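You operate a simulated robot arm through the tools that you are given. There is no shell and no other tool.

You are at the controls of a simulated two-armed robot. One attempt, no reset.

TASK
Oil the line that the orange card names, then rub off the oil stain.
Fine: pump the card's number of strokes; use the green pad and put it back. What is to be rubbed or washed off counts as gone when no trace of it is left.

It is judged by the outcome, as a careful person would: the job done as asked, and still so three seconds after it is handed in. It fails if anything else is knocked over, pushed out of place, dropped, spilled or broken.

THE ROBOT
Two 6-joint arms with fingered hands on one trunk that stands fixed in place. Base frame: the origin is at the foot of the trunk, x ahead of it, y to its left, z up. Lengths are in mm, angles in rad, forces in N, time in s.
The left shoulder is at [20, 157, 829], the right one opposite. With the tool pointing down near the work surface each hand reaches from about 300 to 820 mm from the base axis, measured 20 degrees to its own side. Payload 4.1 kg a hand.
The tool frame of a hand sits at the grasp point between the pads (the TCP): z along the fingers, y along the line on which they close. The tips reach 33 mm beyond it. Largest opening 112 mm; the body of the gripper starts 39 mm behind the TCP. The gripper is a hand of 4 fingers: y runs from the thumb to the fingers, the wrist lies at [-16, -118, -200] in the tool frame, and closing takes about 1.5 s.
Orientation is told as [roll, pitch, yaw] about the base's x, y, z axes, in that order, counted from this pose: with the fingers straight down and the wrist toward the robot, the tool's x, y and z point along [0, 1, 0], [1, 0, 0] and [0, 0, -1] of the base frame.

THE INTERFACE
- The arms move only by the tool send_rows. It takes "left_deltas", "right_deltas" or both (then of equal length, played together; a hand with none holds still); each is a list that holds one entry, the list of rows, each a list of 6 numbers: the shift along the tool's x, y, z in mm, then the turn, a rotation vector about the tool's x, y, z in rad. In form: [[[tx, ty, tz, ax, ay, az], ...]]. A call has 1 to 20 rows; each row shifts and turns the commanded pose from where the row before left it, along the tool's axes as they then stand. "left_fingers" and "right_fingers" are, for a hand that has rows, the gripper command, from -1 (shut) to 1 (fully open), values between in proportion, set as the call begins (left out, the last holds). A row lasts 0.2 s, in which the tool goes at most 50 mm and 0.15 rad; a call with a longer step from one row to the next is refused whole, and so is a gripper value outside its range. Where a pose cannot be reached the arm comes as near as it can. A force on the tool above 40 N (or 10 N above the force at the start of the call, whichever is more), or a blocked arm, ends the call early, and 0.2 s more pass. Each finger travels about 72 mm/s and halts on what it meets, pressing with about 22 N; the grip force reading is that of the motor and also rises with nothing between the fingers. The clock runs only during rows and for 0.2 s after the last one: add rows that do not move to give the fingers time. It gives the time, the measured TCP pose, the force on the tool (base axes), the opening and the grip force at its end, in the units of the frame above (readings bear some noise), with the torque about the TCP (base axes, N m) and any sound that the robot's microphone picked up.
- Cameras (640 x 400 px; columns grow to the right, rows downward): "scene" is now at [62.1, 8.3, 1472.7]; the picture's right is [0.09, -1.00, 0.00], its down [-0.48, -0.05, -0.88] and it looks along [0.87, 0.08, -0.48] (base axes); focal length 370 px, centre (320, 200). "left" rides on the left gripper at [-66, -89, -130] in its tool frame; the picture's right is [-0.79, -0.29, 0.54], its down [0.55, -0.71, 0.44] and it looks along [0.26, 0.64, 0.72] (tool axes); focal length 247 px, centre (320, 200). "right" rides on the right gripper at [66, -89, -130] in its tool frame; the picture's right is [-0.79, 0.29, -0.54], its down [-0.55, -0.71, 0.43] and it looks along [-0.26, 0.64, 0.72] (tool axes); focal length 247 px, centre (320, 200). There is no depth. A picture from a camera that has moved, and an enlarged one, comes with that camera's place and axes in the base frame and with its lens.
- capture(camera): a new picture of that camera. The clock stands still meanwhile.
- move_fingers(index, middle, ring, thumb_bend, thumb_turn, hand): sets how far each is bent, from 0 (flat) to 100 (curled in); at 30 the hand is open as for a grip, at 70 the pads meet at the TCP. One left out holds its place. A second passes; each finger stops where it meets its share of the squeeze, and holds until it gets a number again. A gripper value or a shape takes the hand back. It gives what a move gives, with no picture; readings hold the bend of each and the force on the fingers (four entries, about 0 where the hand has none), thumb and palm. thumb_turn goes from beside the hand (0) to across from the fingers (100), as for a grip.
- set_grasp(shape, hand): the hand has 4 fingers and takes this shape, open, in about a second: jaw (thumb against the fingers, like two jaws); tri (thumb and two fingers); tip (a fingertip pinch); poke (one finger out to press); point (the index stretched); flat (the hand flat); cup (the hand cupped); fist (a fist). The gripper value then closes the fingers along that shape, each until it touches; the sizes above hold for jaw. It gives what a move gives, with no picture.
- head_to(pan, tilt): turns the head with the scene camera to pan (to the left, within 1.501 rad either way) and tilt (down, from -0.506 to 1.204), counted from straight ahead of the robot. It gives what a move gives.
- inspect(camera, box): a new picture of the part [left, top, right, bottom] of that camera's present view, enlarged. The clock stands still meanwhile.
- hand_in(): hands the job in; it is judged then, once.

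Nothing tells you positions but the pictures and the camera data. Unless the task says otherwise, let go and move clear before handing in.

The tools are called after "Call:" as a command line: name --argument value ..., lists and objects as JSON in quotes. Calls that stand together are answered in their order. send_rows: Moves the arms, as the interface text tells. Its arguments: {"type":"object","properties":{"left_deltas":{"type":"array","items":{"type":"array","items":{"type":"array","items":{"type":"number"}}}},"left_fingers":{"type":"number"},"right_deltas":{"type":"array","items":{"type":"array","items":{"type":"array","items":{"type":"number"}}}},"right_fingers":{"type":"number"}},"required":[]} The other tools are called the same way: set_grasp (shape, hand) gives the hand a shape; move_fingers (index, middle, ring, thumb_bend, thumb_turn, hand) moves the fingers one by one; head_to (pan, tilt) turns the head that bears the scene camera; capture (camera) takes a picture; inspect (camera, box) takes an enlarged picture of a part of a camera's view; hand_in () hands the job in.

At the start:

```text
clock: 0.0
left_ee_pos: [357.0, 161.6, 1256.6]
left_ee_rot: [0.0, 0.001, -0.001]
left_wrist_force: [0.0, 0.5, -0.1]
left_ft_torque: [0.02, 0.0, 0.0]
left_width: 111.6
left_grip_force: 0.0
left_shape: jaw
left_bend: [30.0, 30.0, 30.0, 30.0, 98.0]
left_finger forces: [0.0, 0.0, 0.1, 0.0, 0.0, 0.1]
right_ee_pos: [469.8, -175.2, 1212.8]
right_ee_rot: [-0.002, -0.002, 0.001]
right_wrist_force: [-1.0, -0.6, 0.2]
right_ft_torque: [0.01, -0.01, -0.01]
right_width: 111.6
right_grip_force: 0.0
right_shape: jaw
right_bend: [30.0, 30.0, 30.0, 30.0, 98.0]
right_finger forces: [0.0, 0.0, 0.1, 0.0, 0.0, 0.0]
head pan, tilt: [0.094, 0.506]
```

scene: 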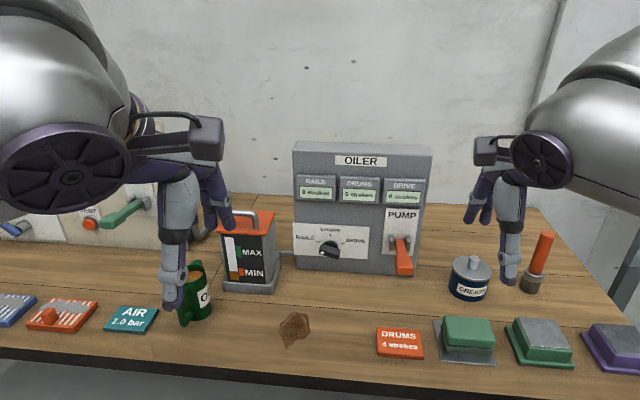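
right: 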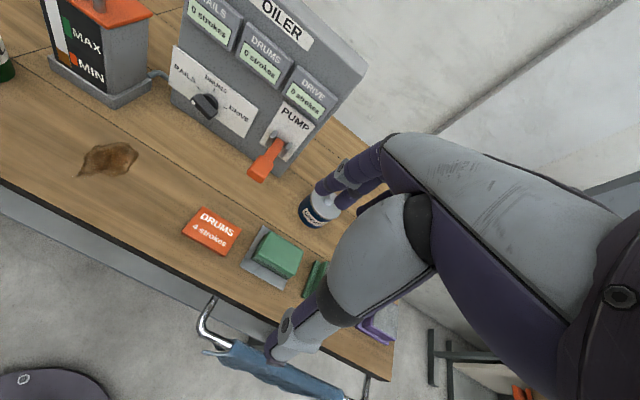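
left: 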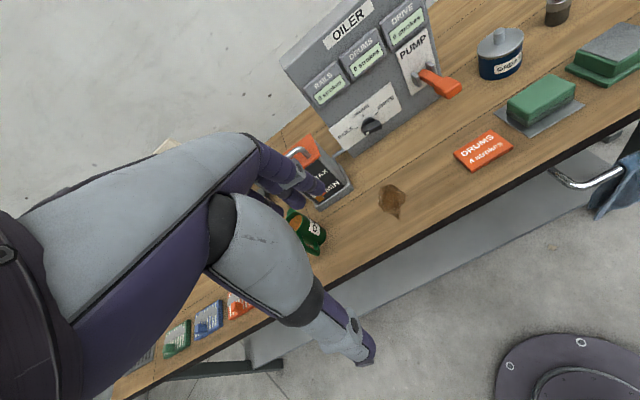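

I see the oiler with its selector dial, pump lever, the orange card "DRUMS 4 strokes", a brown stain and a green pad. First I'll look closer at each part.

Call:
inspect --camera "scene" --box '[280, 130, 440, 290]'

Call:
inspect --camera "scene" --box '[360, 220, 640, 395]'

Call:
inspect --camera "scene" --box '[160, 190, 340, 360]'

Call:
inspect --camera "scene" --box '[0, 180, 180, 360]'

```text
2.50 times, centred on (360, 210) of scene
camera zoom: at [62.1, 8.3, 1472.7], right [0.09, -1.0, 0.0], down [-0.48, -0.05, -0.88], along [0.87, 0.08, -0.48], focal length 926 px, centre (220, 175)
```

zoom: 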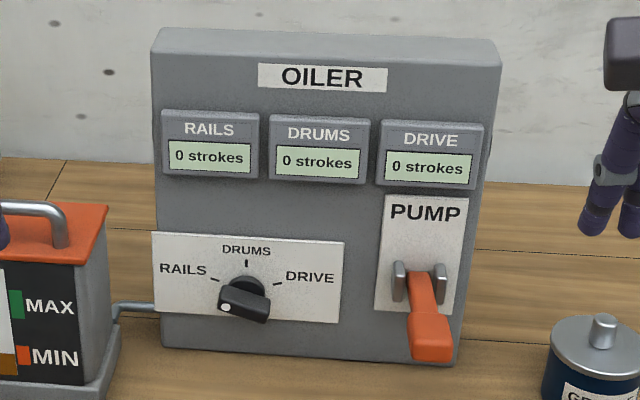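

```text
2.29 times, centred on (500, 308) of scene
camera zoom: at [62.1, 8.3, 1472.7], right [0.09, -1.0, 0.0], down [-0.48, -0.05, -0.88], along [0.87, 0.08, -0.48], focal length 846 px, centre (-91, -46)
```

zoom: 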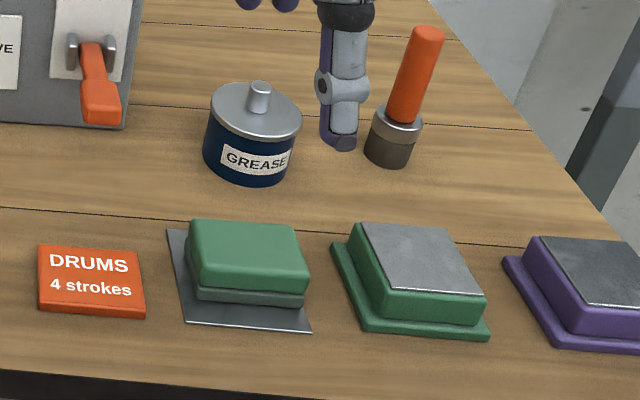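

```text
2.35 times, centred on (250, 275) of scene
camera zoom: at [62.1, 8.3, 1472.7], right [0.09, -1.0, 0.0], down [-0.48, -0.05, -0.88], along [0.87, 0.08, -0.48], focal length 871 px, centre (485, 24)
```

zoom: 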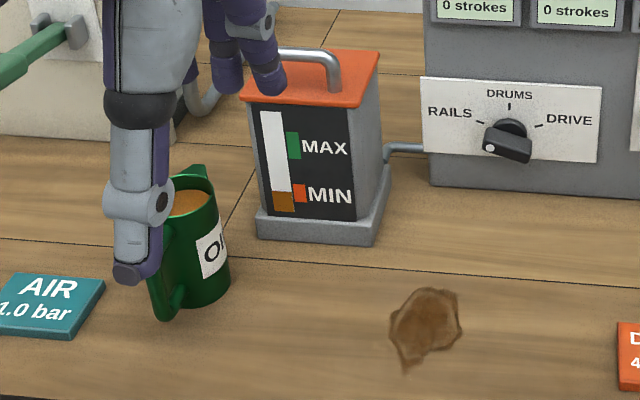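

```text
2.22 times, centred on (90, 270) of scene
camera zoom: at [62.1, 8.3, 1472.7], right [0.09, -1.0, 0.0], down [-0.48, -0.05, -0.88], along [0.87, 0.08, -0.48], focal length 823 px, centre (831, 44)
```

zoom: 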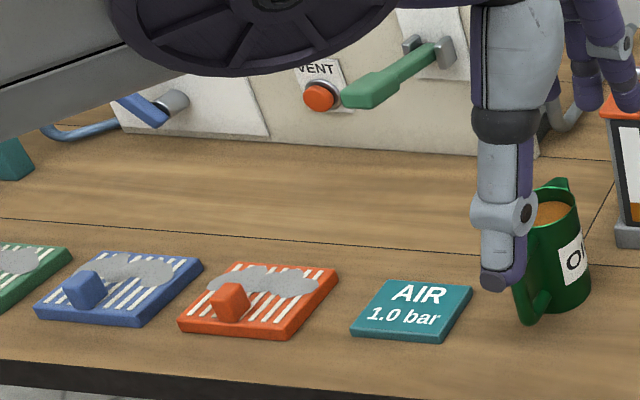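

The card reads DRUMS, 4 strokes; the dial seems to point toward RAILS or below it. I'll zoom further on the tank gauge, dial and pads.

Call:
inspect --camera "scene" --box '[215, 205, 285, 295]'

Call:
inspect --camera "scene" --box '[290, 215, 370, 275]'

Call:
inspect --camera "scene" --box '[430, 310, 530, 370]'

Call:
inspect --camera "scene" --box '[500, 300, 640, 390]'

Call:
inspect --camera "right" --box '[160, 60, 360, 200]'

Call:
inspect --camera "left" --box '[480, 20, 640, 140]'

```text
4.44 times, centred on (250, 250) of scene
camera zoom: at [62.1, 8.3, 1472.7], right [0.09, -1.0, 0.0], down [-0.48, -0.05, -0.88], along [0.87, 0.08, -0.48], focal length 1646 px, centre (631, -22)
```

zoom: 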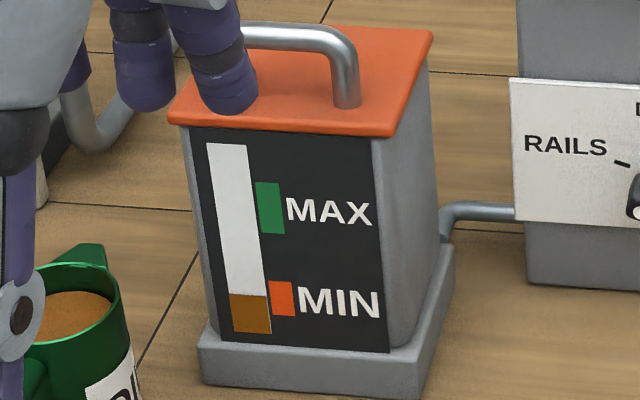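

```text
6.67 times, centred on (330, 245) of scene
camera zoom: at [62.1, 8.3, 1472.7], right [0.09, -1.0, 0.0], down [-0.48, -0.05, -0.88], along [0.87, 0.08, -0.48], focal length 2469 px, centre (253, -100)
```

zoom: 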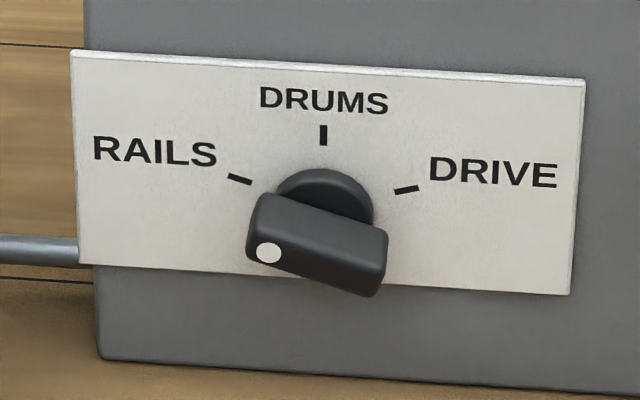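

```text
6.40 times, centred on (480, 340) of scene
camera zoom: at [62.1, 8.3, 1472.7], right [0.09, -1.0, 0.0], down [-0.48, -0.05, -0.88], along [0.87, 0.08, -0.48], focal length 2370 px, centre (-704, -696)
```

zoom: 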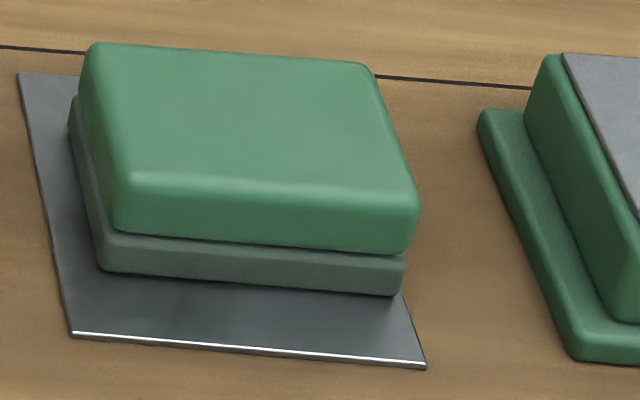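

```text
4.44 times, centred on (570, 345) of scene
camera zoom: at [62.1, 8.3, 1472.7], right [0.09, -1.0, 0.0], down [-0.48, -0.05, -0.88], along [0.87, 0.08, -0.48], focal length 1646 px, centre (-791, -444)
```

zoom: 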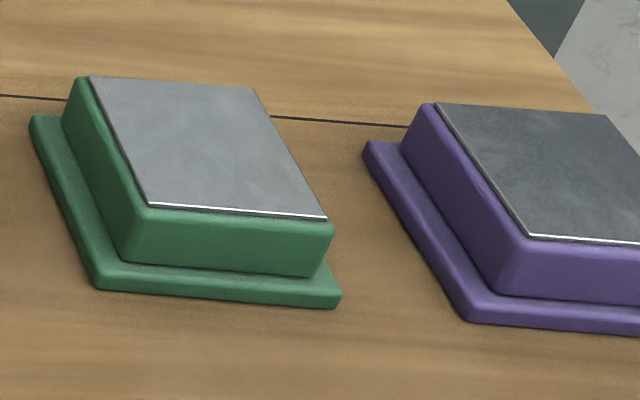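

```text
2.86 times, centred on (260, 130) of right
camera zoom: at [382.1, -108.5, 1343.6], right [0.29, -0.79, 0.54], down [-0.71, -0.55, -0.44], along [0.64, -0.26, -0.72], focal length 706 px, centre (491, 400)
```

zoom: 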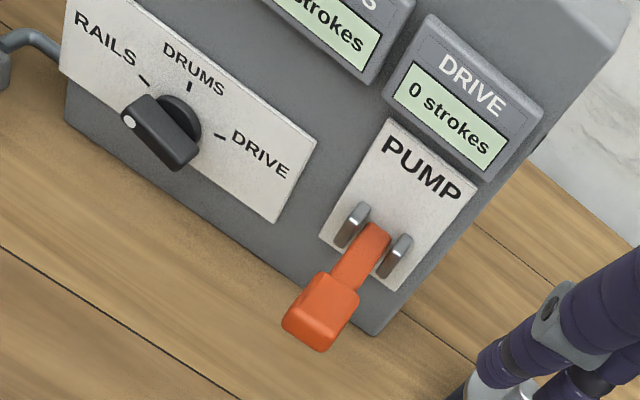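

```text
3.33 times, centred on (560, 80) of left
camera zoom: at [268.6, 96.2, 1387.1], right [-0.29, -0.79, -0.54], down [-0.71, 0.55, -0.44], along [0.64, 0.26, -0.72], focal length 823 px, centre (-480, 600)
```

zoom: 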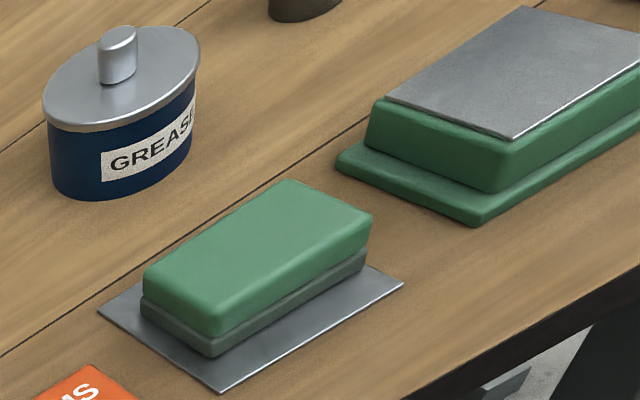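

The tank sits right at its MIN mark, the dial points lower-left, and the lever sticks out toward me. I'll look at the hands and get a better look at geometry before moving.

Call:
inspect --camera "scene" --box '[440, 110, 600, 300]'

Call:
inspect --camera "right" --box '[160, 180, 420, 340]'

Call:
inspect --camera "left" --box '[300, 20, 480, 150]'

Call:
inspect --camera "left" --box '[260, 130, 460, 260]'

```text
2.11 times, centred on (520, 205) of scene
camera zoom: at [62.1, 8.3, 1472.7], right [0.09, -1.0, 0.0], down [-0.48, -0.05, -0.88], along [0.87, 0.08, -0.48], focal length 780 px, centre (-101, 190)
```

zoom: 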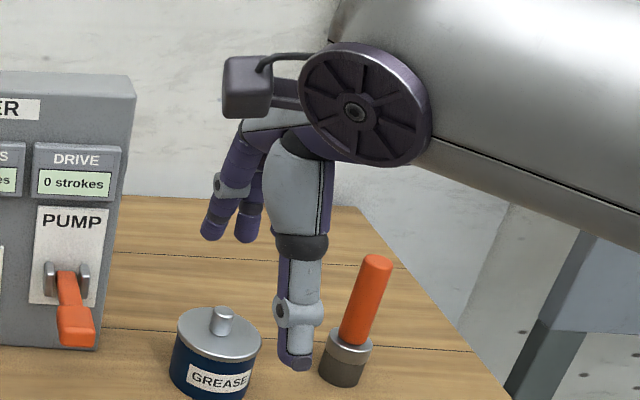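

```text
2.46 times, centred on (290, 260) of right
camera zoom: at [382.1, -108.5, 1343.6], right [0.29, -0.79, 0.54], down [-0.71, -0.55, -0.44], along [0.64, -0.26, -0.72], focal length 608 px, centre (394, 52)
```

zoom: 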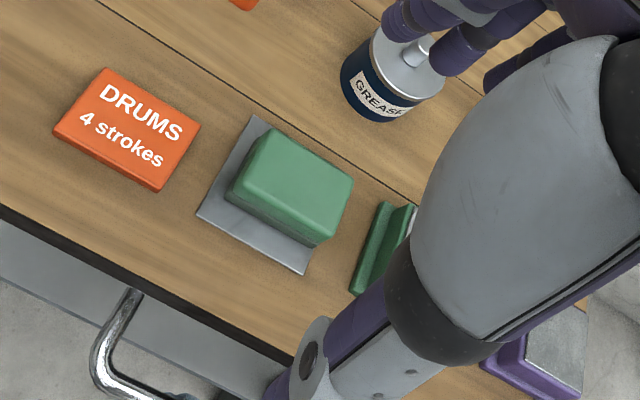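

```text
3.08 times, centred on (390, 85) of left
camera zoom: at [268.6, 96.2, 1387.1], right [-0.29, -0.79, -0.54], down [-0.71, 0.55, -0.44], along [0.64, 0.26, -0.72], focal length 760 px, centre (105, 554)
```

zoom: 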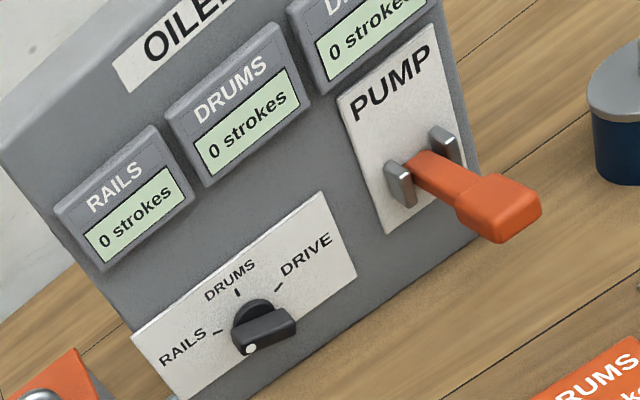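

```text
3.08 times, centred on (360, 195) of left
camera zoom: at [268.6, 96.2, 1387.1], right [-0.29, -0.79, -0.54], down [-0.71, 0.55, -0.44], along [0.64, 0.26, -0.72], focal length 760 px, centre (197, 215)
```

zoom: 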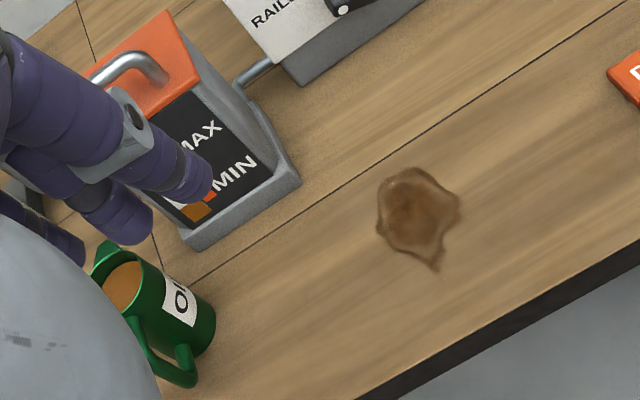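

The dial bar aligns with the RAILS tick, so it must turn about 68° clockwise to DRUMS. I'll turn the right hand (yaw 90°) high above the bench to check reach and look closer.

Call:
send_rows --right_deltas '[[[0, 0, 0, 0, 0, -0.1428], [0, 0, 0, 0, 0, -0.1428], [0, 0, 0, 0, 0, -0.1428], [0, 0, 0, 0, 0, -0.1428], [0, 0, 0, 0, 0, -0.1428], [0, 0, 0, 0, 0, -0.1428], [0, 0, 0, 0, 0, -0.1428], [0, 0, 0, 0, 0, -0.1428], [0, 0, 0, 0, 0, -0.1428], [0, 0, 0, 0, 0, -0.1428], [0, 0, 0, 0, 0, -0.1428], [0, 0, 0, 0, 0, 0]]]'

```text
clock: 2.6
left_ee_pos: [357.7, 163.2, 1256.6]
left_ee_rot: [0.001, 0.0, 0.0]
left_wrist_force: [0.1, -0.6, -0.2]
left_ft_torque: [-0.02, -0.02, 0.03]
left_width: 111.6
left_grip_force: 0.1
left_shape: jaw
left_bend: [30.0, 30.0, 30.0, 30.0, 98.0]
left_finger forces: [0.0, 0.0, 0.1, 0.1, 0.0, 0.0]
right_ee_pos: [470.4, -174.9, 1210.9]
right_ee_rot: [-0.003, -0.001, 1.57]
right_wrist_force: [0.3, -0.1, -0.3]
right_ft_torque: [-0.02, -0.02, 0.0]
right_width: 111.5
right_grip_force: 0.0
right_shape: jaw
right_bend: [30.0, 30.0, 30.0, 30.0, 98.0]
right_finger forces: [0.0, 0.0, 0.0, 0.0, 0.0, 0.0]
head pan, tilt: [0.094, 0.506]
```

The yaw worked well. Now I pitch the fingers up to point at the panel.

Call:
send_rows --right_deltas '[[[0, 0, 0, 0, -0.1428, 0], [0, 0, 0, 0, -0.1428, 0], [0, 0, 0, 0, -0.1428, 0], [0, 0, 0, 0, -0.1428, 0], [0, 0, 0, 0, -0.1428, 0], [0, 0, 0, 0, -0.1428, 0], [0, 0, 0, 0, -0.1428, 0], [0, 0, 0, 0, -0.1428, 0], [0, 0, 0, 0, -0.1428, 0], [0, 0, 0, 0, -0.1428, 0], [0, 0, 0, 0, -0.1428, 0], [0, 0, 0, 0, 0, 0]]]'

Call:
capture --camera "right"

Call:
capture --camera "scene"

```text
clock: 5.2
left_ee_pos: [356.6, 163.2, 1255.4]
left_ee_rot: [-0.001, -0.001, 0.0]
left_wrist_force: [0.5, 0.2, 0.0]
left_ft_torque: [0.04, 0.01, -0.02]
left_width: 111.7
left_grip_force: 0.1
left_shape: jaw
left_bend: [30.0, 30.0, 30.0, 30.0, 98.0]
left_finger forces: [0.0, 0.0, 0.0, 0.1, 0.0, 0.0]
right_ee_pos: [457.7, -167.7, 1281.1]
right_ee_rot: [-1.549, 0.012, 1.563]
right_wrist_force: [-0.4, -0.4, 0.3]
right_ft_torque: [-0.01, -0.03, 0.01]
right_width: 111.7
right_grip_force: 0.0
right_shape: jaw
right_bend: [30.0, 30.0, 30.0, 30.0, 98.0]
right_finger forces: [0.0, 0.0, 0.1, 0.0, 0.0, 0.0]
right hand out of reach, approached as far as the arm can: row 10, 11
head pan, tilt: [0.094, 0.506]
```

```text
taken
camera right: at [325.4, -256.1, 1221.3], right [-0.52, 0.3, 0.8], down [0.44, -0.71, 0.55], along [0.73, 0.64, 0.23], focal length 247 px, centre (320, 200)
```

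right: 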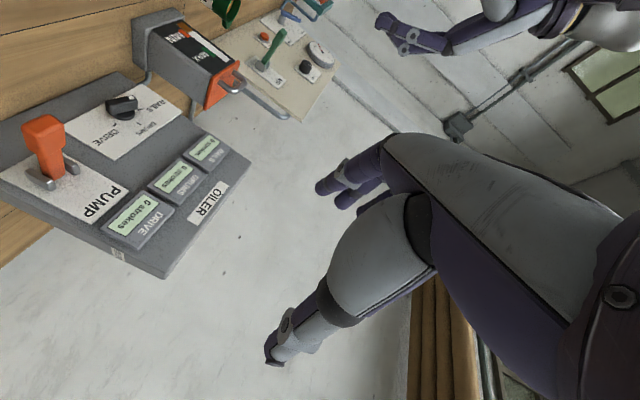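

```text
taken
```

scene: 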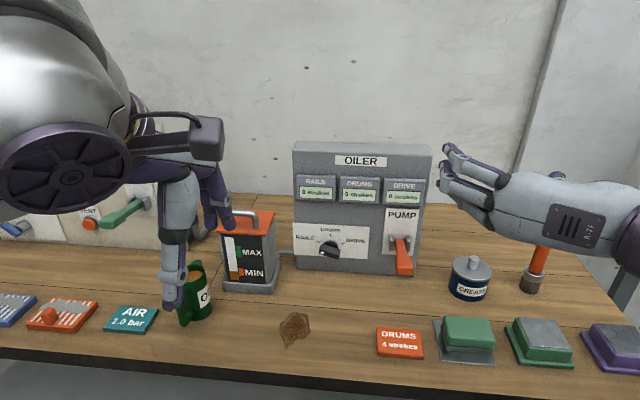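

The hand points at the panel now. I'll bring it to in front of the dial, well short of it, and view again.

Call:
send_rows --right_deltas '[[[20, 20, 18, 0, 0, 0], [20, 20, 18, 0, 0, 0], [20, 20, 18, 0, 0, 0], [20, 20, 18, 0, 0, 0], [20, 20, 18, 0, 0, 0], [20, 20, 18, 0, 0, 0], [20, 20, 18, 0, 0, 0], [20, 20, 18, 0, 0, 0], [0, 0, 0, 0, 0, 0]]]'

Call:
capture --camera "right"

Call:
capture --camera "scene"

```text
clock: 7.2
left_ee_pos: [357.4, 163.1, 1256.2]
left_ee_rot: [0.001, 0.001, -0.002]
left_wrist_force: [0.2, 0.3, -0.4]
left_ft_torque: [0.02, 0.02, 0.01]
left_width: 111.3
left_grip_force: 0.0
left_shape: jaw
left_bend: [30.0, 30.0, 30.0, 30.0, 98.0]
left_finger forces: [0.0, 0.0, 0.1, 0.1, 0.0, 0.0]
right_ee_pos: [592.4, 2.1, 1282.9]
right_ee_rot: [-1.561, 0.005, 1.569]
right_wrist_force: [-1.2, -0.9, 0.0]
right_ft_torque: [-0.02, -0.02, 0.0]
right_width: 111.6
right_grip_force: 0.0
right_shape: jaw
right_bend: [30.0, 30.0, 30.0, 30.0, 98.0]
right_finger forces: [0.0, 0.1, 0.0, 0.0, 0.1, 0.1]
right hand out of reach, approached as far as the arm can: row 1, 2, 3, 4, 5, 6, 7, 8
head pan, tilt: [0.094, 0.506]
```

```text
taken
camera right: at [462.1, -85.5, 1220.7], right [-0.53, 0.29, 0.8], down [0.44, -0.71, 0.55], along [0.72, 0.64, 0.25], focal length 247 px, centre (320, 200)
```

right: 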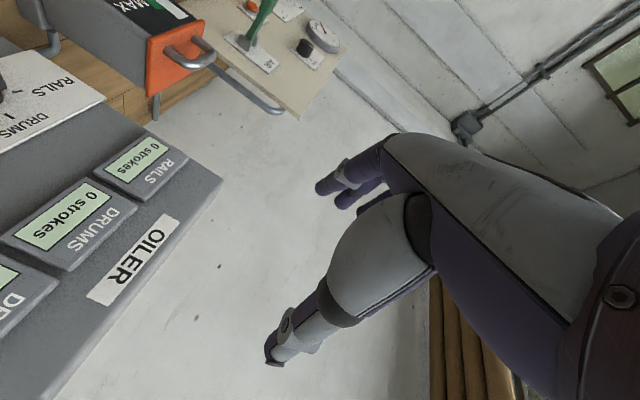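

```text
taken
```

scene: 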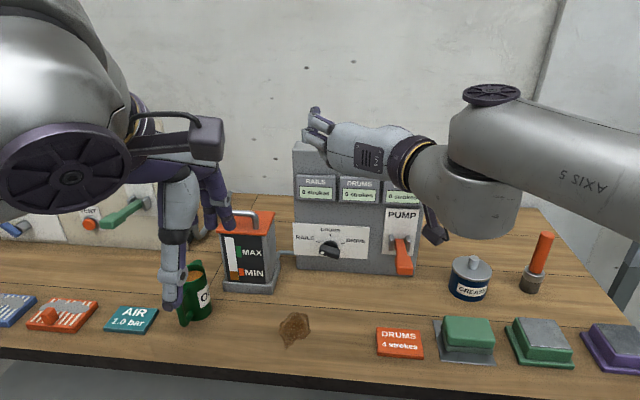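

In this wrist-right pose the arm can't get low near the trunk. I'll try further forward, staying well short of the panel and above the lever.

Call:
send_rows --right_deltas '[[[-5, 0, 20, 0, 0, 0], [-5, 0, 20, 0, 0, 0], [-5, 0, 20, 0, 0, 0], [-5, 0, 20, 0, 0, 0], [-5, 0, 20, 0, 0, 0], [0, 0, 0, 0, 0, 0]]]'

```text
clock: 8.6
left_ee_pos: [358.1, 162.6, 1255.8]
left_ee_rot: [0.0, 0.0, 0.001]
left_wrist_force: [-0.2, -0.3, 0.4]
left_ft_torque: [-0.01, 0.01, -0.04]
left_width: 111.8
left_grip_force: 0.1
left_shape: jaw
left_bend: [30.0, 30.0, 30.0, 30.0, 98.0]
left_finger forces: [0.2, 0.0, 0.0, 0.0, 0.0, 0.0]
right_ee_pos: [695.4, 3.3, 1311.7]
right_ee_rot: [-1.571, -0.001, 1.57]
right_wrist_force: [-0.2, -0.5, 0.7]
right_ft_torque: [-0.03, 0.01, -0.01]
right_width: 111.8
right_grip_force: 0.1
right_shape: jaw
right_bend: [30.0, 30.0, 30.0, 30.0, 98.0]
right_finger forces: [0.0, 0.0, 0.0, 0.0, 0.1, 0.0]
head pan, tilt: [0.094, 0.506]
```

Here it is reachable. I'll try descending from this spot, still short of the panel.

Call:
send_rows --right_deltas '[[[30, 0, 0, 0, 0, 0], [30, 0, 0, 0, 0, 0], [30, 0, 0, 0, 0, 0], [30, 0, 0, 0, 0, 0], [30, 0, 0, 0, 0, 0], [30, 0, 0, 0, 0, 0], [0, 0, 0, 0, 0, 0]]]'

```text
clock: 10.2
left_ee_pos: [357.0, 161.5, 1257.0]
left_ee_rot: [0.001, 0.001, -0.001]
left_wrist_force: [0.3, -1.3, 0.3]
left_ft_torque: [0.01, -0.02, 0.01]
left_width: 111.8
left_grip_force: 0.1
left_shape: jaw
left_bend: [30.0, 30.0, 30.0, 30.0, 98.0]
left_finger forces: [0.0, 0.2, 0.1, 0.0, 0.0, 0.0]
right_ee_pos: [746.9, 18.5, 1207.3]
right_ee_rot: [-1.565, 0.003, 1.57]
right_wrist_force: [-0.1, -0.1, -0.2]
right_ft_torque: [-0.01, 0.02, -0.03]
right_width: 111.7
right_grip_force: 0.1
right_shape: jaw
right_bend: [30.0, 30.0, 30.0, 30.0, 98.0]
right_finger forces: [0.0, 0.0, 0.0, 0.0, 0.0, 0.0]
right hand out of reach, approached as far as the arm can: row 3, 4, 5, 6
head pan, tilt: [0.094, 0.506]
```

The fully horizontal pose can't go low enough, so I'll use a pitched-down pointing finger as a peg instead. Backing off first, then tilting down and setting the poke shape.

Call:
send_rows --right_deltas '[[[-10, -10, -30, 0, 0, 0], [-10, -10, -30, 0, 0, 0], [-10, -10, -30, 0, 0, 0], [-10, -10, -30, 0, 0, 0], [0, 0, 0, 0, 0.14, 0], [0, 0, 0, 0, 0.14, 0], [0, 0, 0, 0, 0.14, 0], [0, 0, 0, 0, 0.14, 0], [0, 0, 0, 0, 0.14, 0], [0, 0, 0, 0, 0.14, 0], [0, 0, 0, 0, 0, 0]]]'

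Call:
set_grasp --hand "right" --shape "poke"

Call:
capture --camera "right"

Call:
capture --camera "scene"

```text
clock: 12.6
left_ee_pos: [357.1, 162.1, 1256.3]
left_ee_rot: [0.001, 0.001, -0.001]
left_wrist_force: [0.1, 0.6, 0.3]
left_ft_torque: [-0.03, -0.01, -0.01]
left_width: 111.4
left_grip_force: 0.0
left_shape: jaw
left_bend: [30.0, 30.0, 30.0, 30.0, 98.0]
left_finger forces: [0.1, 0.1, 0.1, 0.1, 0.0, 0.1]
right_ee_pos: [638.4, -18.5, 1260.1]
right_ee_rot: [-0.783, 0.005, 1.576]
right_wrist_force: [0.2, -0.2, 0.4]
right_ft_torque: [0.0, 0.0, -0.02]
right_width: 111.9
right_grip_force: 0.0
right_shape: jaw
right_bend: [30.0, 30.0, 30.0, 30.0, 98.0]
right_finger forces: [0.0, 0.0, 0.1, 0.0, 0.0, 0.1]
right hand out of reach, approached as far as the arm can: row 1, 2, 3, 5, 10
head pan, tilt: [0.094, 0.506]
```

```text
clock: 13.5
left_ee_pos: [357.7, 163.1, 1256.7]
left_ee_rot: [0.0, 0.0, 0.0]
left_wrist_force: [0.4, 0.4, 0.8]
left_ft_torque: [-0.01, 0.02, -0.02]
left_width: 111.7
left_grip_force: 0.0
left_shape: jaw
left_bend: [30.0, 30.0, 30.0, 30.0, 98.0]
left_finger forces: [0.0, 0.0, 0.0, 0.1, 0.0, 0.0]
right_ee_pos: [638.8, -19.8, 1262.6]
right_ee_rot: [-0.785, 0.004, 1.576]
right_wrist_force: [0.5, 0.4, 0.9]
right_ft_torque: [0.03, -0.02, 0.01]
right_width: 0.2
right_grip_force: 0.0
right_shape: poke
right_bend: [70.0, 70.0, 99.0, 100.0, 100.0]
right_finger forces: [0.0, 0.0, 0.0, 0.0, 0.0, 0.1]
head pan, tilt: [0.094, 0.506]
```

```text
taken
camera right: at [500.1, -107.8, 1309.2], right [0.18, 0.29, 0.94], down [0.7, -0.71, 0.09], along [0.69, 0.64, -0.33], focal length 247 px, centre (320, 200)
```

right: 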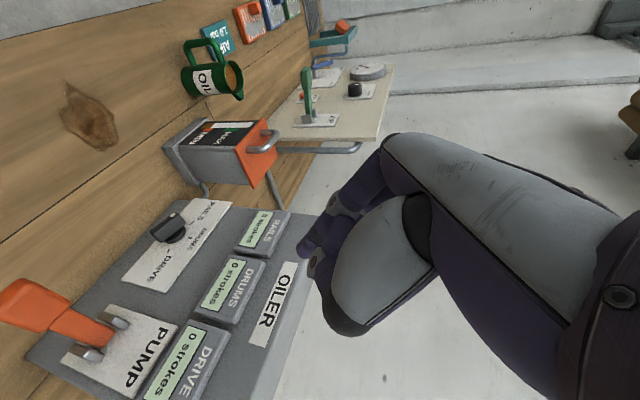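

```text
taken
```

scene: 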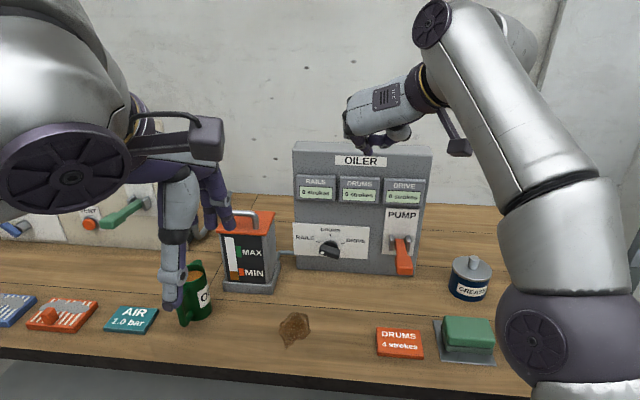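

The poke shape curls the fingers too much to see a clear peg. I'll try the point shape and look at the hand.

Call:
set_grasp --hand "right" --shape "point"

Call:
inspect --camera "scene" --box '[300, 60, 460, 180]'

Call:
capture --camera "right"

Call:
capture --camera "left"

```text
clock: 14.4
left_ee_pos: [357.0, 162.2, 1257.8]
left_ee_rot: [0.002, 0.002, 0.001]
left_wrist_force: [-0.1, -0.2, -0.1]
left_ft_torque: [0.0, 0.0, 0.02]
left_width: 111.7
left_grip_force: 0.1
left_shape: jaw
left_bend: [30.0, 30.0, 30.0, 30.0, 98.0]
left_finger forces: [0.0, 0.0, 0.1, 0.0, 0.0, 0.0]
right_ee_pos: [638.6, -19.6, 1261.4]
right_ee_rot: [-0.786, 0.001, 1.572]
right_wrist_force: [0.9, -0.3, 0.4]
right_ft_torque: [-0.01, 0.0, 0.0]
right_width: 0.0
right_grip_force: 0.0
right_shape: point
right_bend: [19.0, 100.0, 100.0, 98.0, 88.0]
right_finger forces: [0.0, 0.0, 0.0, 0.0, 0.1, 0.0]
head pan, tilt: [0.094, 0.506]
```

```text
3.33 times, centred on (380, 120) of scene
camera zoom: at [62.1, 8.3, 1472.7], right [0.09, -1.0, 0.0], down [-0.48, -0.05, -0.88], along [0.87, 0.08, -0.48], focal length 1234 px, centre (120, 467)
```

zoom: 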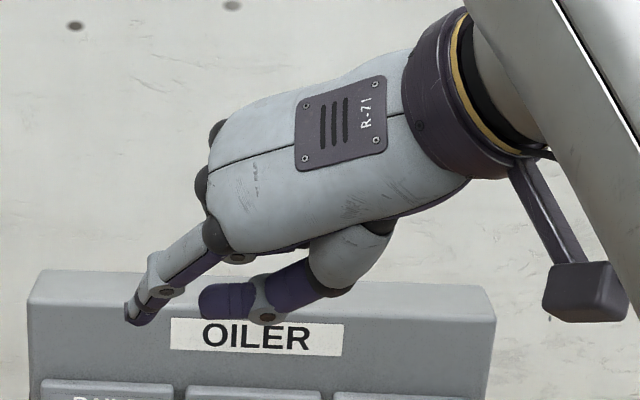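

```text
taken
camera right: at [500.1, -107.7, 1309.1], right [0.18, 0.29, 0.94], down [0.7, -0.71, 0.09], along [0.69, 0.64, -0.33], focal length 247 px, centre (320, 200)
```

right: 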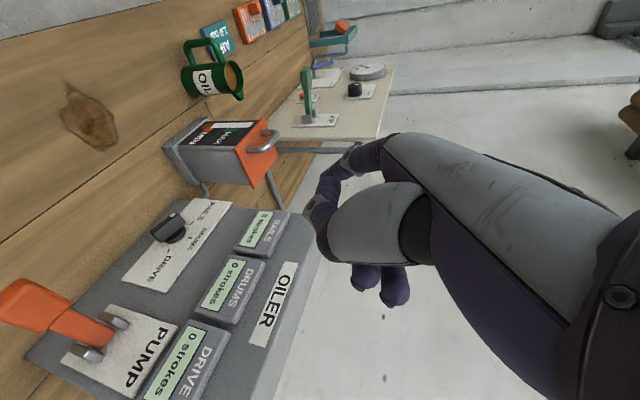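

```text
taken
camera left: at [268.6, 96.2, 1387.1], right [-0.29, -0.79, -0.54], down [-0.71, 0.55, -0.44], along [0.64, 0.26, -0.72], focal length 247 px, centre (320, 200)
```

left: 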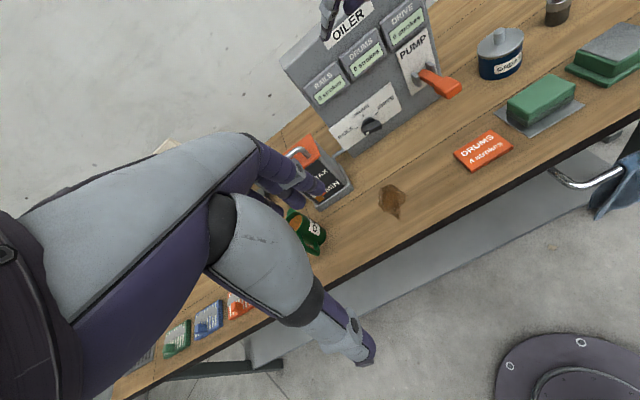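

The index fingertip sits far off the tool centre in this shape. I'd rather pinch thumb and index together at the TCP as a peg. First, zoom from this vantage to locate the dial, lever and panel more exactly.

Call:
inspect --camera "right" --box '[110, 190, 250, 300]'

Call:
inspect --camera "right" --box '[0, 260, 200, 400]'

Call:
inspect --camera "left" --box '[320, 80, 420, 160]'

```text
3.64 times, centred on (180, 245) of right
camera zoom: at [500.1, -107.7, 1309.1], right [0.18, 0.29, 0.94], down [0.7, -0.71, 0.09], along [0.69, 0.64, -0.33], focal length 898 px, centre (829, 36)
```

zoom: 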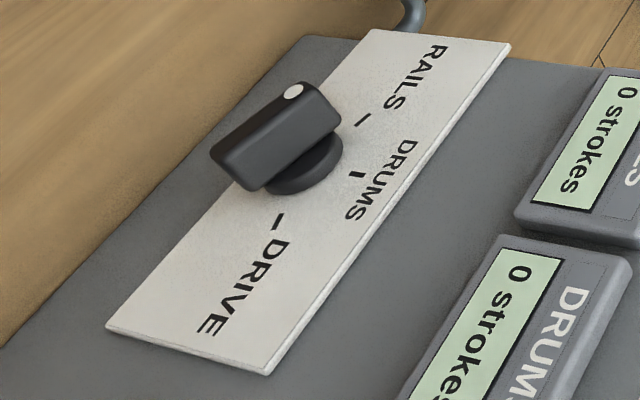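

```text
2.86 times, centred on (100, 330) of right
camera zoom: at [500.1, -107.7, 1309.1], right [0.18, 0.29, 0.94], down [0.7, -0.71, 0.09], along [0.69, 0.64, -0.33], focal length 706 px, centre (949, -171)
```

zoom: 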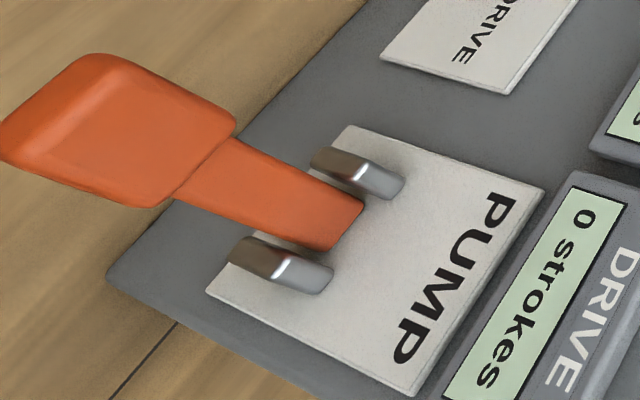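

```text
5.00 times, centred on (370, 120) of left
camera zoom: at [268.6, 96.2, 1387.1], right [-0.29, -0.79, -0.54], down [-0.71, 0.55, -0.44], along [0.64, 0.26, -0.72], focal length 1235 px, centre (70, 600)
```

zoom: 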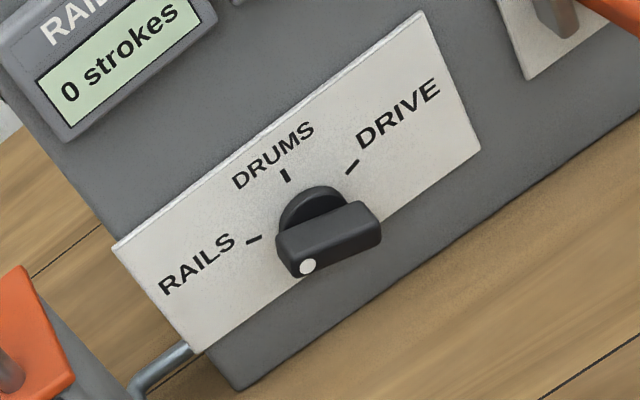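

The DRUMS tick comes out at about (798, 52, 968), so the dial axis is near (y 52, z 936) with its bar front at x≈764. I'll shape a thumb-index peg, then lower toward the dial at 45° pitch.

Call:
move_fingers --hand "right" --index 70 --middle 100 --ring 100 --thumb_bend 70 --thumb_turn 98

Call:
inspect --camera "scene" --box '[300, 60, 460, 180]'

Call:
capture --camera "right"

```text
clock: 15.4
left_ee_pos: [356.7, 162.0, 1256.2]
left_ee_rot: [-0.001, 0.002, 0.001]
left_wrist_force: [0.7, 0.1, -0.6]
left_ft_torque: [-0.01, -0.01, 0.03]
left_width: 111.7
left_grip_force: 0.0
left_shape: jaw
left_bend: [30.0, 30.0, 30.0, 30.0, 98.0]
left_finger forces: [0.0, 0.0, 0.0, 0.0, 0.1, 0.1]
right_ee_pos: [638.8, -19.6, 1261.4]
right_ee_rot: [-0.786, 0.003, 1.574]
right_wrist_force: [-0.1, -0.2, 0.4]
right_ft_torque: [-0.04, -0.03, 0.02]
right_width: 1.5
right_grip_force: 0.0
right_shape: fingers
right_bend: [70.0, 100.0, 100.0, 70.0, 100.0]
right_finger forces: [0.0, 0.0, 0.0, 0.0, 0.1, 0.0]
head pan, tilt: [0.094, 0.506]
```

```text
3.33 times, centred on (380, 120) of scene
camera zoom: at [62.1, 8.3, 1472.7], right [0.09, -1.0, 0.0], down [-0.48, -0.05, -0.88], along [0.87, 0.08, -0.48], focal length 1234 px, centre (120, 467)
```

zoom: 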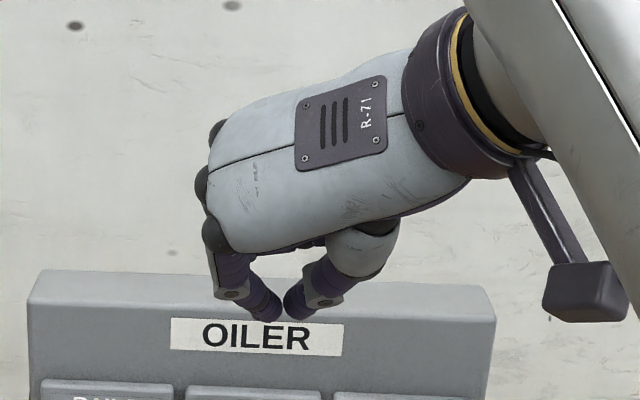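

```text
taken
camera right: at [500.1, -107.8, 1309.1], right [0.18, 0.29, 0.94], down [0.7, -0.71, 0.09], along [0.69, 0.64, -0.33], focal length 247 px, centre (320, 200)
```

right: 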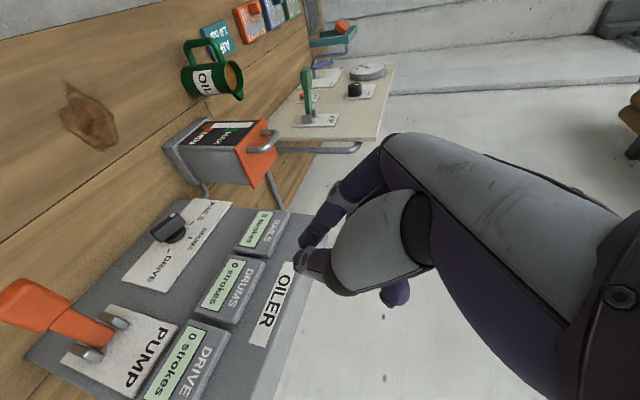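

The pinch forms a clean peg at the TCP. Now I lower it toward the dial's right side, still short of the panel.

Call:
send_rows --right_deltas '[[[16.5, 7.8, 30.8, 0, 0, 0], [16.5, 7.8, 30.8, 0, 0, 0], [16.5, 7.8, 30.8, 0, 0, 0], [16.5, 7.8, 30.8, 0, 0, 0], [16.5, 7.8, 30.8, 0, 0, 0], [16.5, 7.8, 30.8, 0, 0, 0], [0, 0, 0, 0, 0, 0]]]'

Call:
capture --camera "scene"

Call:
capture --camera "right"

```text
clock: 17.0
left_ee_pos: [357.5, 163.6, 1256.6]
left_ee_rot: [0.0, 0.002, -0.001]
left_wrist_force: [-0.5, -0.2, -1.3]
left_ft_torque: [0.01, 0.03, 0.0]
left_width: 111.6
left_grip_force: 0.0
left_shape: jaw
left_bend: [30.0, 30.0, 30.0, 30.0, 98.0]
left_finger forces: [0.0, 0.0, 0.0, 0.0, 0.1, 0.0]
right_ee_pos: [699.5, 30.8, 1063.7]
right_ee_rot: [-0.787, 0.004, 1.573]
right_wrist_force: [-0.6, 0.1, 0.0]
right_ft_torque: [-0.03, 0.02, -0.01]
right_width: 1.8
right_grip_force: 0.1
right_shape: fingers
right_bend: [70.0, 100.0, 100.0, 70.0, 100.0]
right_finger forces: [0.0, 0.0, 0.1, 0.0, 0.0, 0.0]
head pan, tilt: [0.094, 0.506]
```

```text
taken
```

scene: 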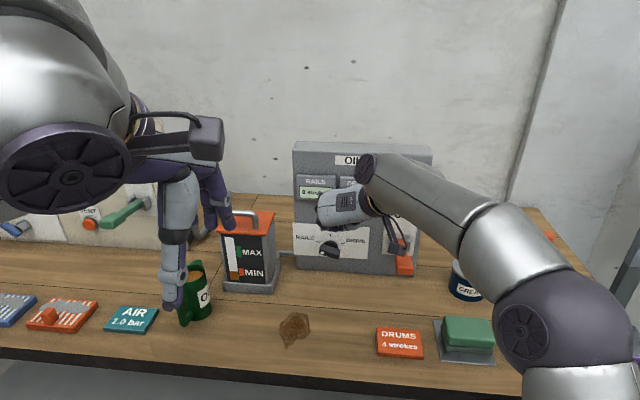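

```text
taken
camera right: at [561.3, -58.6, 1111.4], right [0.18, 0.29, 0.94], down [0.7, -0.71, 0.09], along [0.69, 0.64, -0.33], focal length 247 px, centre (320, 200)
```

right: 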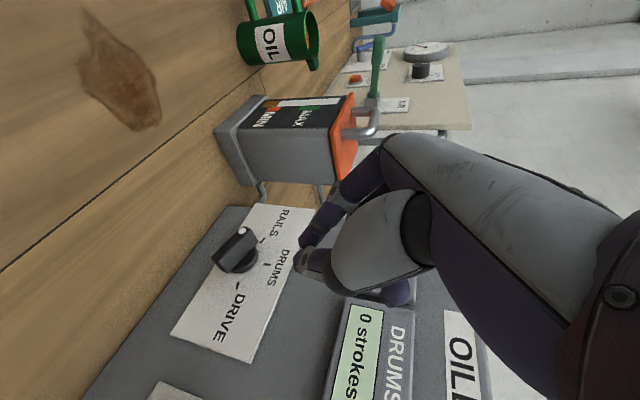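

Reachable. I'll zoom on the dial from this closer right camera to refine its location before touching.

Call:
inspect --camera "right" --box '[190, 195, 310, 305]'

Call:
inspect --camera "right" --box '[210, 70, 380, 200]'

```text
3.64 times, centred on (250, 250) of right
camera zoom: at [561.3, -58.6, 1111.4], right [0.18, 0.29, 0.94], down [0.7, -0.71, 0.09], along [0.69, 0.64, -0.33], focal length 898 px, centre (574, 18)
```

zoom: 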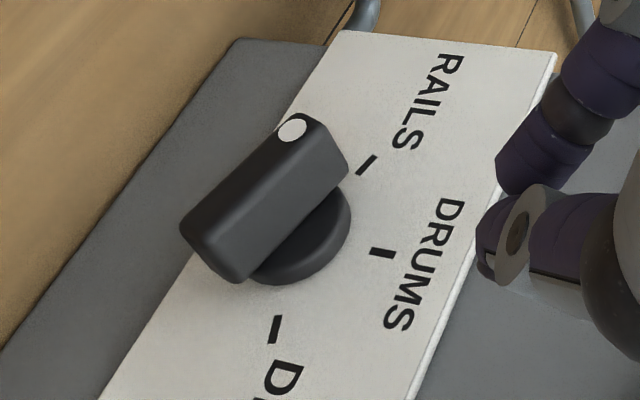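

```text
3.08 times, centred on (295, 135) of right
camera zoom: at [561.3, -58.6, 1111.4], right [0.18, 0.29, 0.94], down [0.7, -0.71, 0.09], along [0.69, 0.64, -0.33], focal length 760 px, centre (397, 400)
```

zoom: 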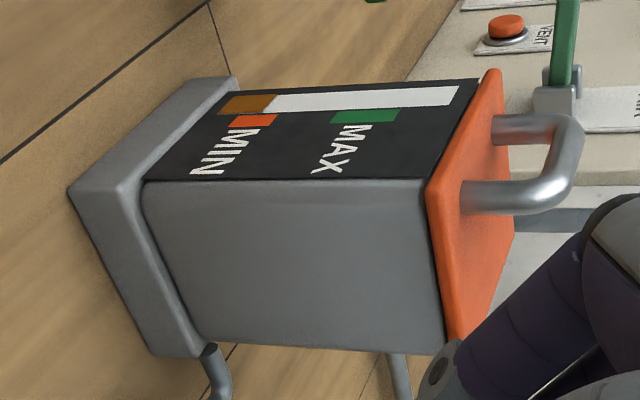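

Two views agree: axis at y≈52.4, z≈936.5, panel x≈798. Moving the peg to above the bar's right half.

Call:
send_rows --right_deltas '[[[2.7, -1.0, 20.9, 0, 0, 0], [2.7, -1.0, 20.9, 0, 0, 0], [2.7, -1.0, 20.9, 0, 0, 0], [2.7, -1.0, 20.9, 0, 0, 0], [0, 0, 0, 0, 0, 0]]]'

Call:
capture --camera "right"

Call:
inspect --camera "left" --box '[300, 20, 480, 160]'

Call:
inspect --camera "scene" --box '[280, 150, 460, 290]'

```text
clock: 18.2
left_ee_pos: [357.5, 162.0, 1256.0]
left_ee_rot: [-0.001, 0.0, 0.0]
left_wrist_force: [0.3, 0.5, 0.2]
left_ft_torque: [0.0, 0.0, -0.01]
left_width: 111.8
left_grip_force: 0.0
left_shape: jaw
left_bend: [30.0, 30.0, 30.0, 30.0, 98.0]
left_finger forces: [0.2, 0.0, 0.0, 0.0, 0.0, 0.0]
right_ee_pos: [750.1, 25.5, 995.9]
right_ee_rot: [-0.789, 0.003, 1.575]
right_wrist_force: [-0.7, 0.1, -0.1]
right_ft_torque: [-0.02, -0.04, -0.04]
right_width: 1.4
right_grip_force: 0.1
right_shape: fingers
right_bend: [70.0, 100.0, 100.0, 70.0, 100.0]
right_finger forces: [0.0, 0.0, 0.1, 0.1, 0.0, 0.0]
head pan, tilt: [0.094, 0.506]
```

```text
taken
camera right: at [612.3, -63.2, 1044.1], right [0.18, 0.29, 0.94], down [0.7, -0.71, 0.09], along [0.69, 0.64, -0.33], focal length 247 px, centre (320, 200)
```

right: 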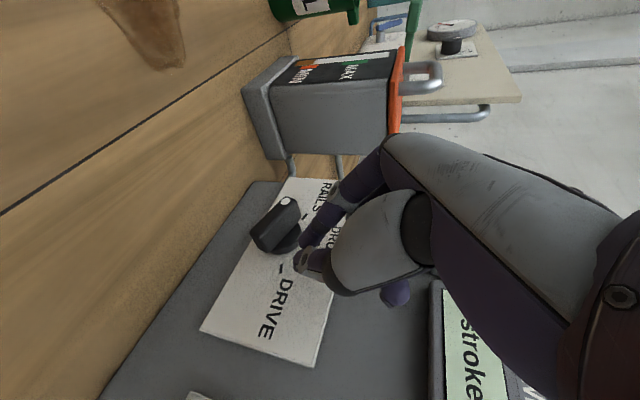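

```text
2.86 times, centred on (390, 90) of left
camera zoom: at [268.5, 96.2, 1387.1], right [-0.29, -0.79, -0.54], down [-0.71, 0.55, -0.44], along [0.64, 0.26, -0.72], focal length 706 px, centre (120, 514)
```

zoom: 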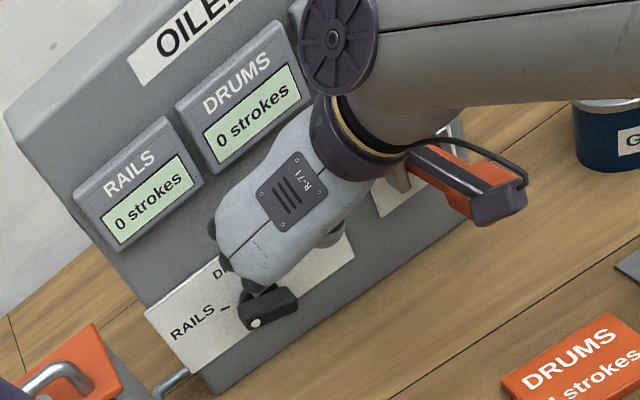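

```text
2.86 times, centred on (370, 220) of scene
camera zoom: at [62.0, 8.3, 1472.7], right [0.09, -1.0, 0.0], down [-0.48, -0.05, -0.88], along [0.87, 0.08, -0.48], focal length 1058 px, centre (177, 143)
```

zoom: 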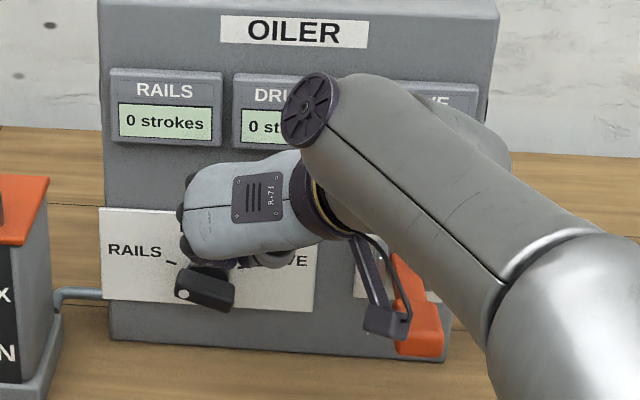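

Clearances to the lever are acceptable. Now I press the bar's right half down in small steps.

Call:
send_rows --right_deltas '[[[4.7, 0, 4.7, 0, 0, 0], [4.7, 0, 4.7, 0, 0, 0], [4.7, 0, 4.7, 0, 0, 0], [4.7, 0, 4.7, 0, 0, 0], [4.7, 0, 4.7, 0, 0, 0], [4.7, 0, 4.7, 0, 0, 0], [0, 0, 0, 0, 0, 0]]]'

Call:
capture --camera "right"

Call:
inspect --camera "scene" --box '[280, 190, 440, 290]'

```text
clock: 19.8
left_ee_pos: [356.8, 163.4, 1255.3]
left_ee_rot: [-0.002, 0.001, 0.0]
left_wrist_force: [-0.5, 0.2, -0.3]
left_ft_torque: [0.05, -0.05, -0.01]
left_width: 111.7
left_grip_force: 0.0
left_shape: jaw
left_bend: [30.0, 30.0, 30.0, 30.0, 98.0]
left_finger forces: [0.0, 0.1, 0.0, 0.1, 0.1, 0.0]
right_ee_pos: [750.4, 23.6, 955.1]
right_ee_rot: [-0.785, 0.002, 1.574]
right_wrist_force: [-0.5, -0.1, 0.3]
right_ft_torque: [0.0, 0.02, 0.0]
right_width: 0.8
right_grip_force: 0.2
right_shape: fingers
right_bend: [70.0, 100.0, 100.0, 70.0, 100.0]
right_finger forces: [0.6, 0.0, 0.0, 0.0, 0.0, 0.0]
head pan, tilt: [0.094, 0.506]
```

```text
taken
camera right: at [612.6, -64.1, 1002.9], right [0.18, 0.29, 0.94], down [0.7, -0.71, 0.09], along [0.69, 0.64, -0.33], focal length 247 px, centre (320, 200)
```

right: 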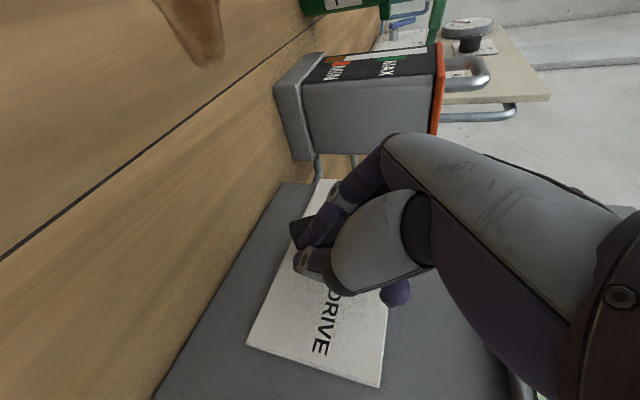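

```text
4.00 times, centred on (360, 240) of scene
camera zoom: at [62.0, 8.3, 1472.7], right [0.09, -1.0, 0.0], down [-0.48, -0.05, -0.88], along [0.87, 0.08, -0.48], focal length 1481 px, centre (160, 40)
```

zoom: 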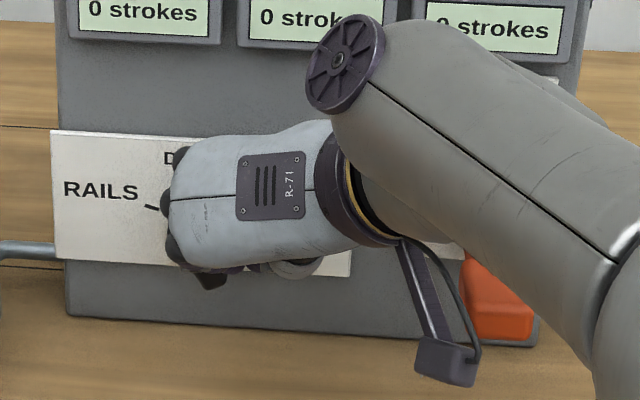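

The index felt slight contact. I'll zoom on what shows of the knob.

Call:
inspect --camera "right" --box '[260, 180, 360, 280]'

Call:
inspect --camera "left" --box '[320, 80, 420, 160]'

```text
4.00 times, centred on (310, 230) of right
camera zoom: at [612.6, -64.1, 1002.9], right [0.18, 0.29, 0.94], down [0.7, -0.71, 0.09], along [0.69, 0.64, -0.33], focal length 988 px, centre (360, 80)
```

zoom: 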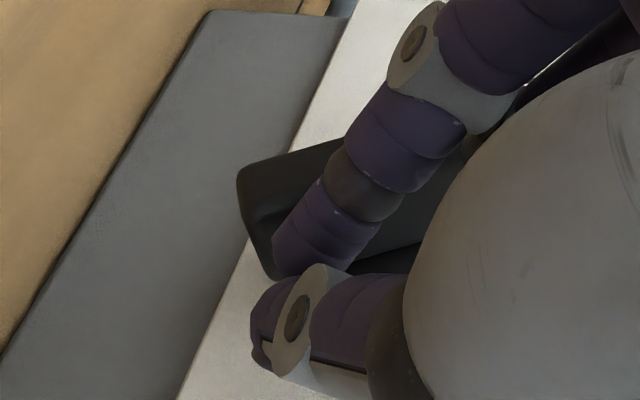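

```text
5.00 times, centred on (370, 120) of left
camera zoom: at [268.6, 96.2, 1387.1], right [-0.29, -0.79, -0.54], down [-0.71, 0.55, -0.44], along [0.64, 0.26, -0.72], focal length 1235 px, centre (70, 600)
```

zoom: 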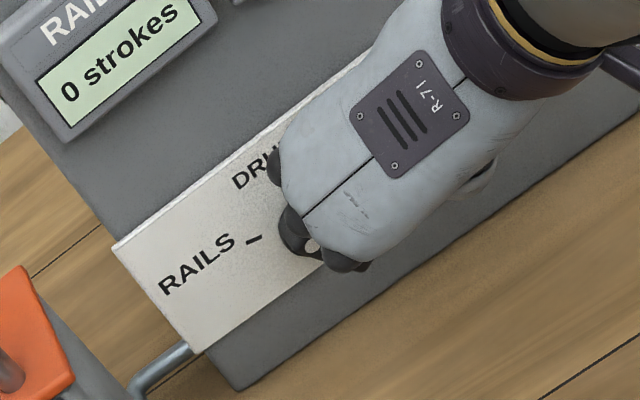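

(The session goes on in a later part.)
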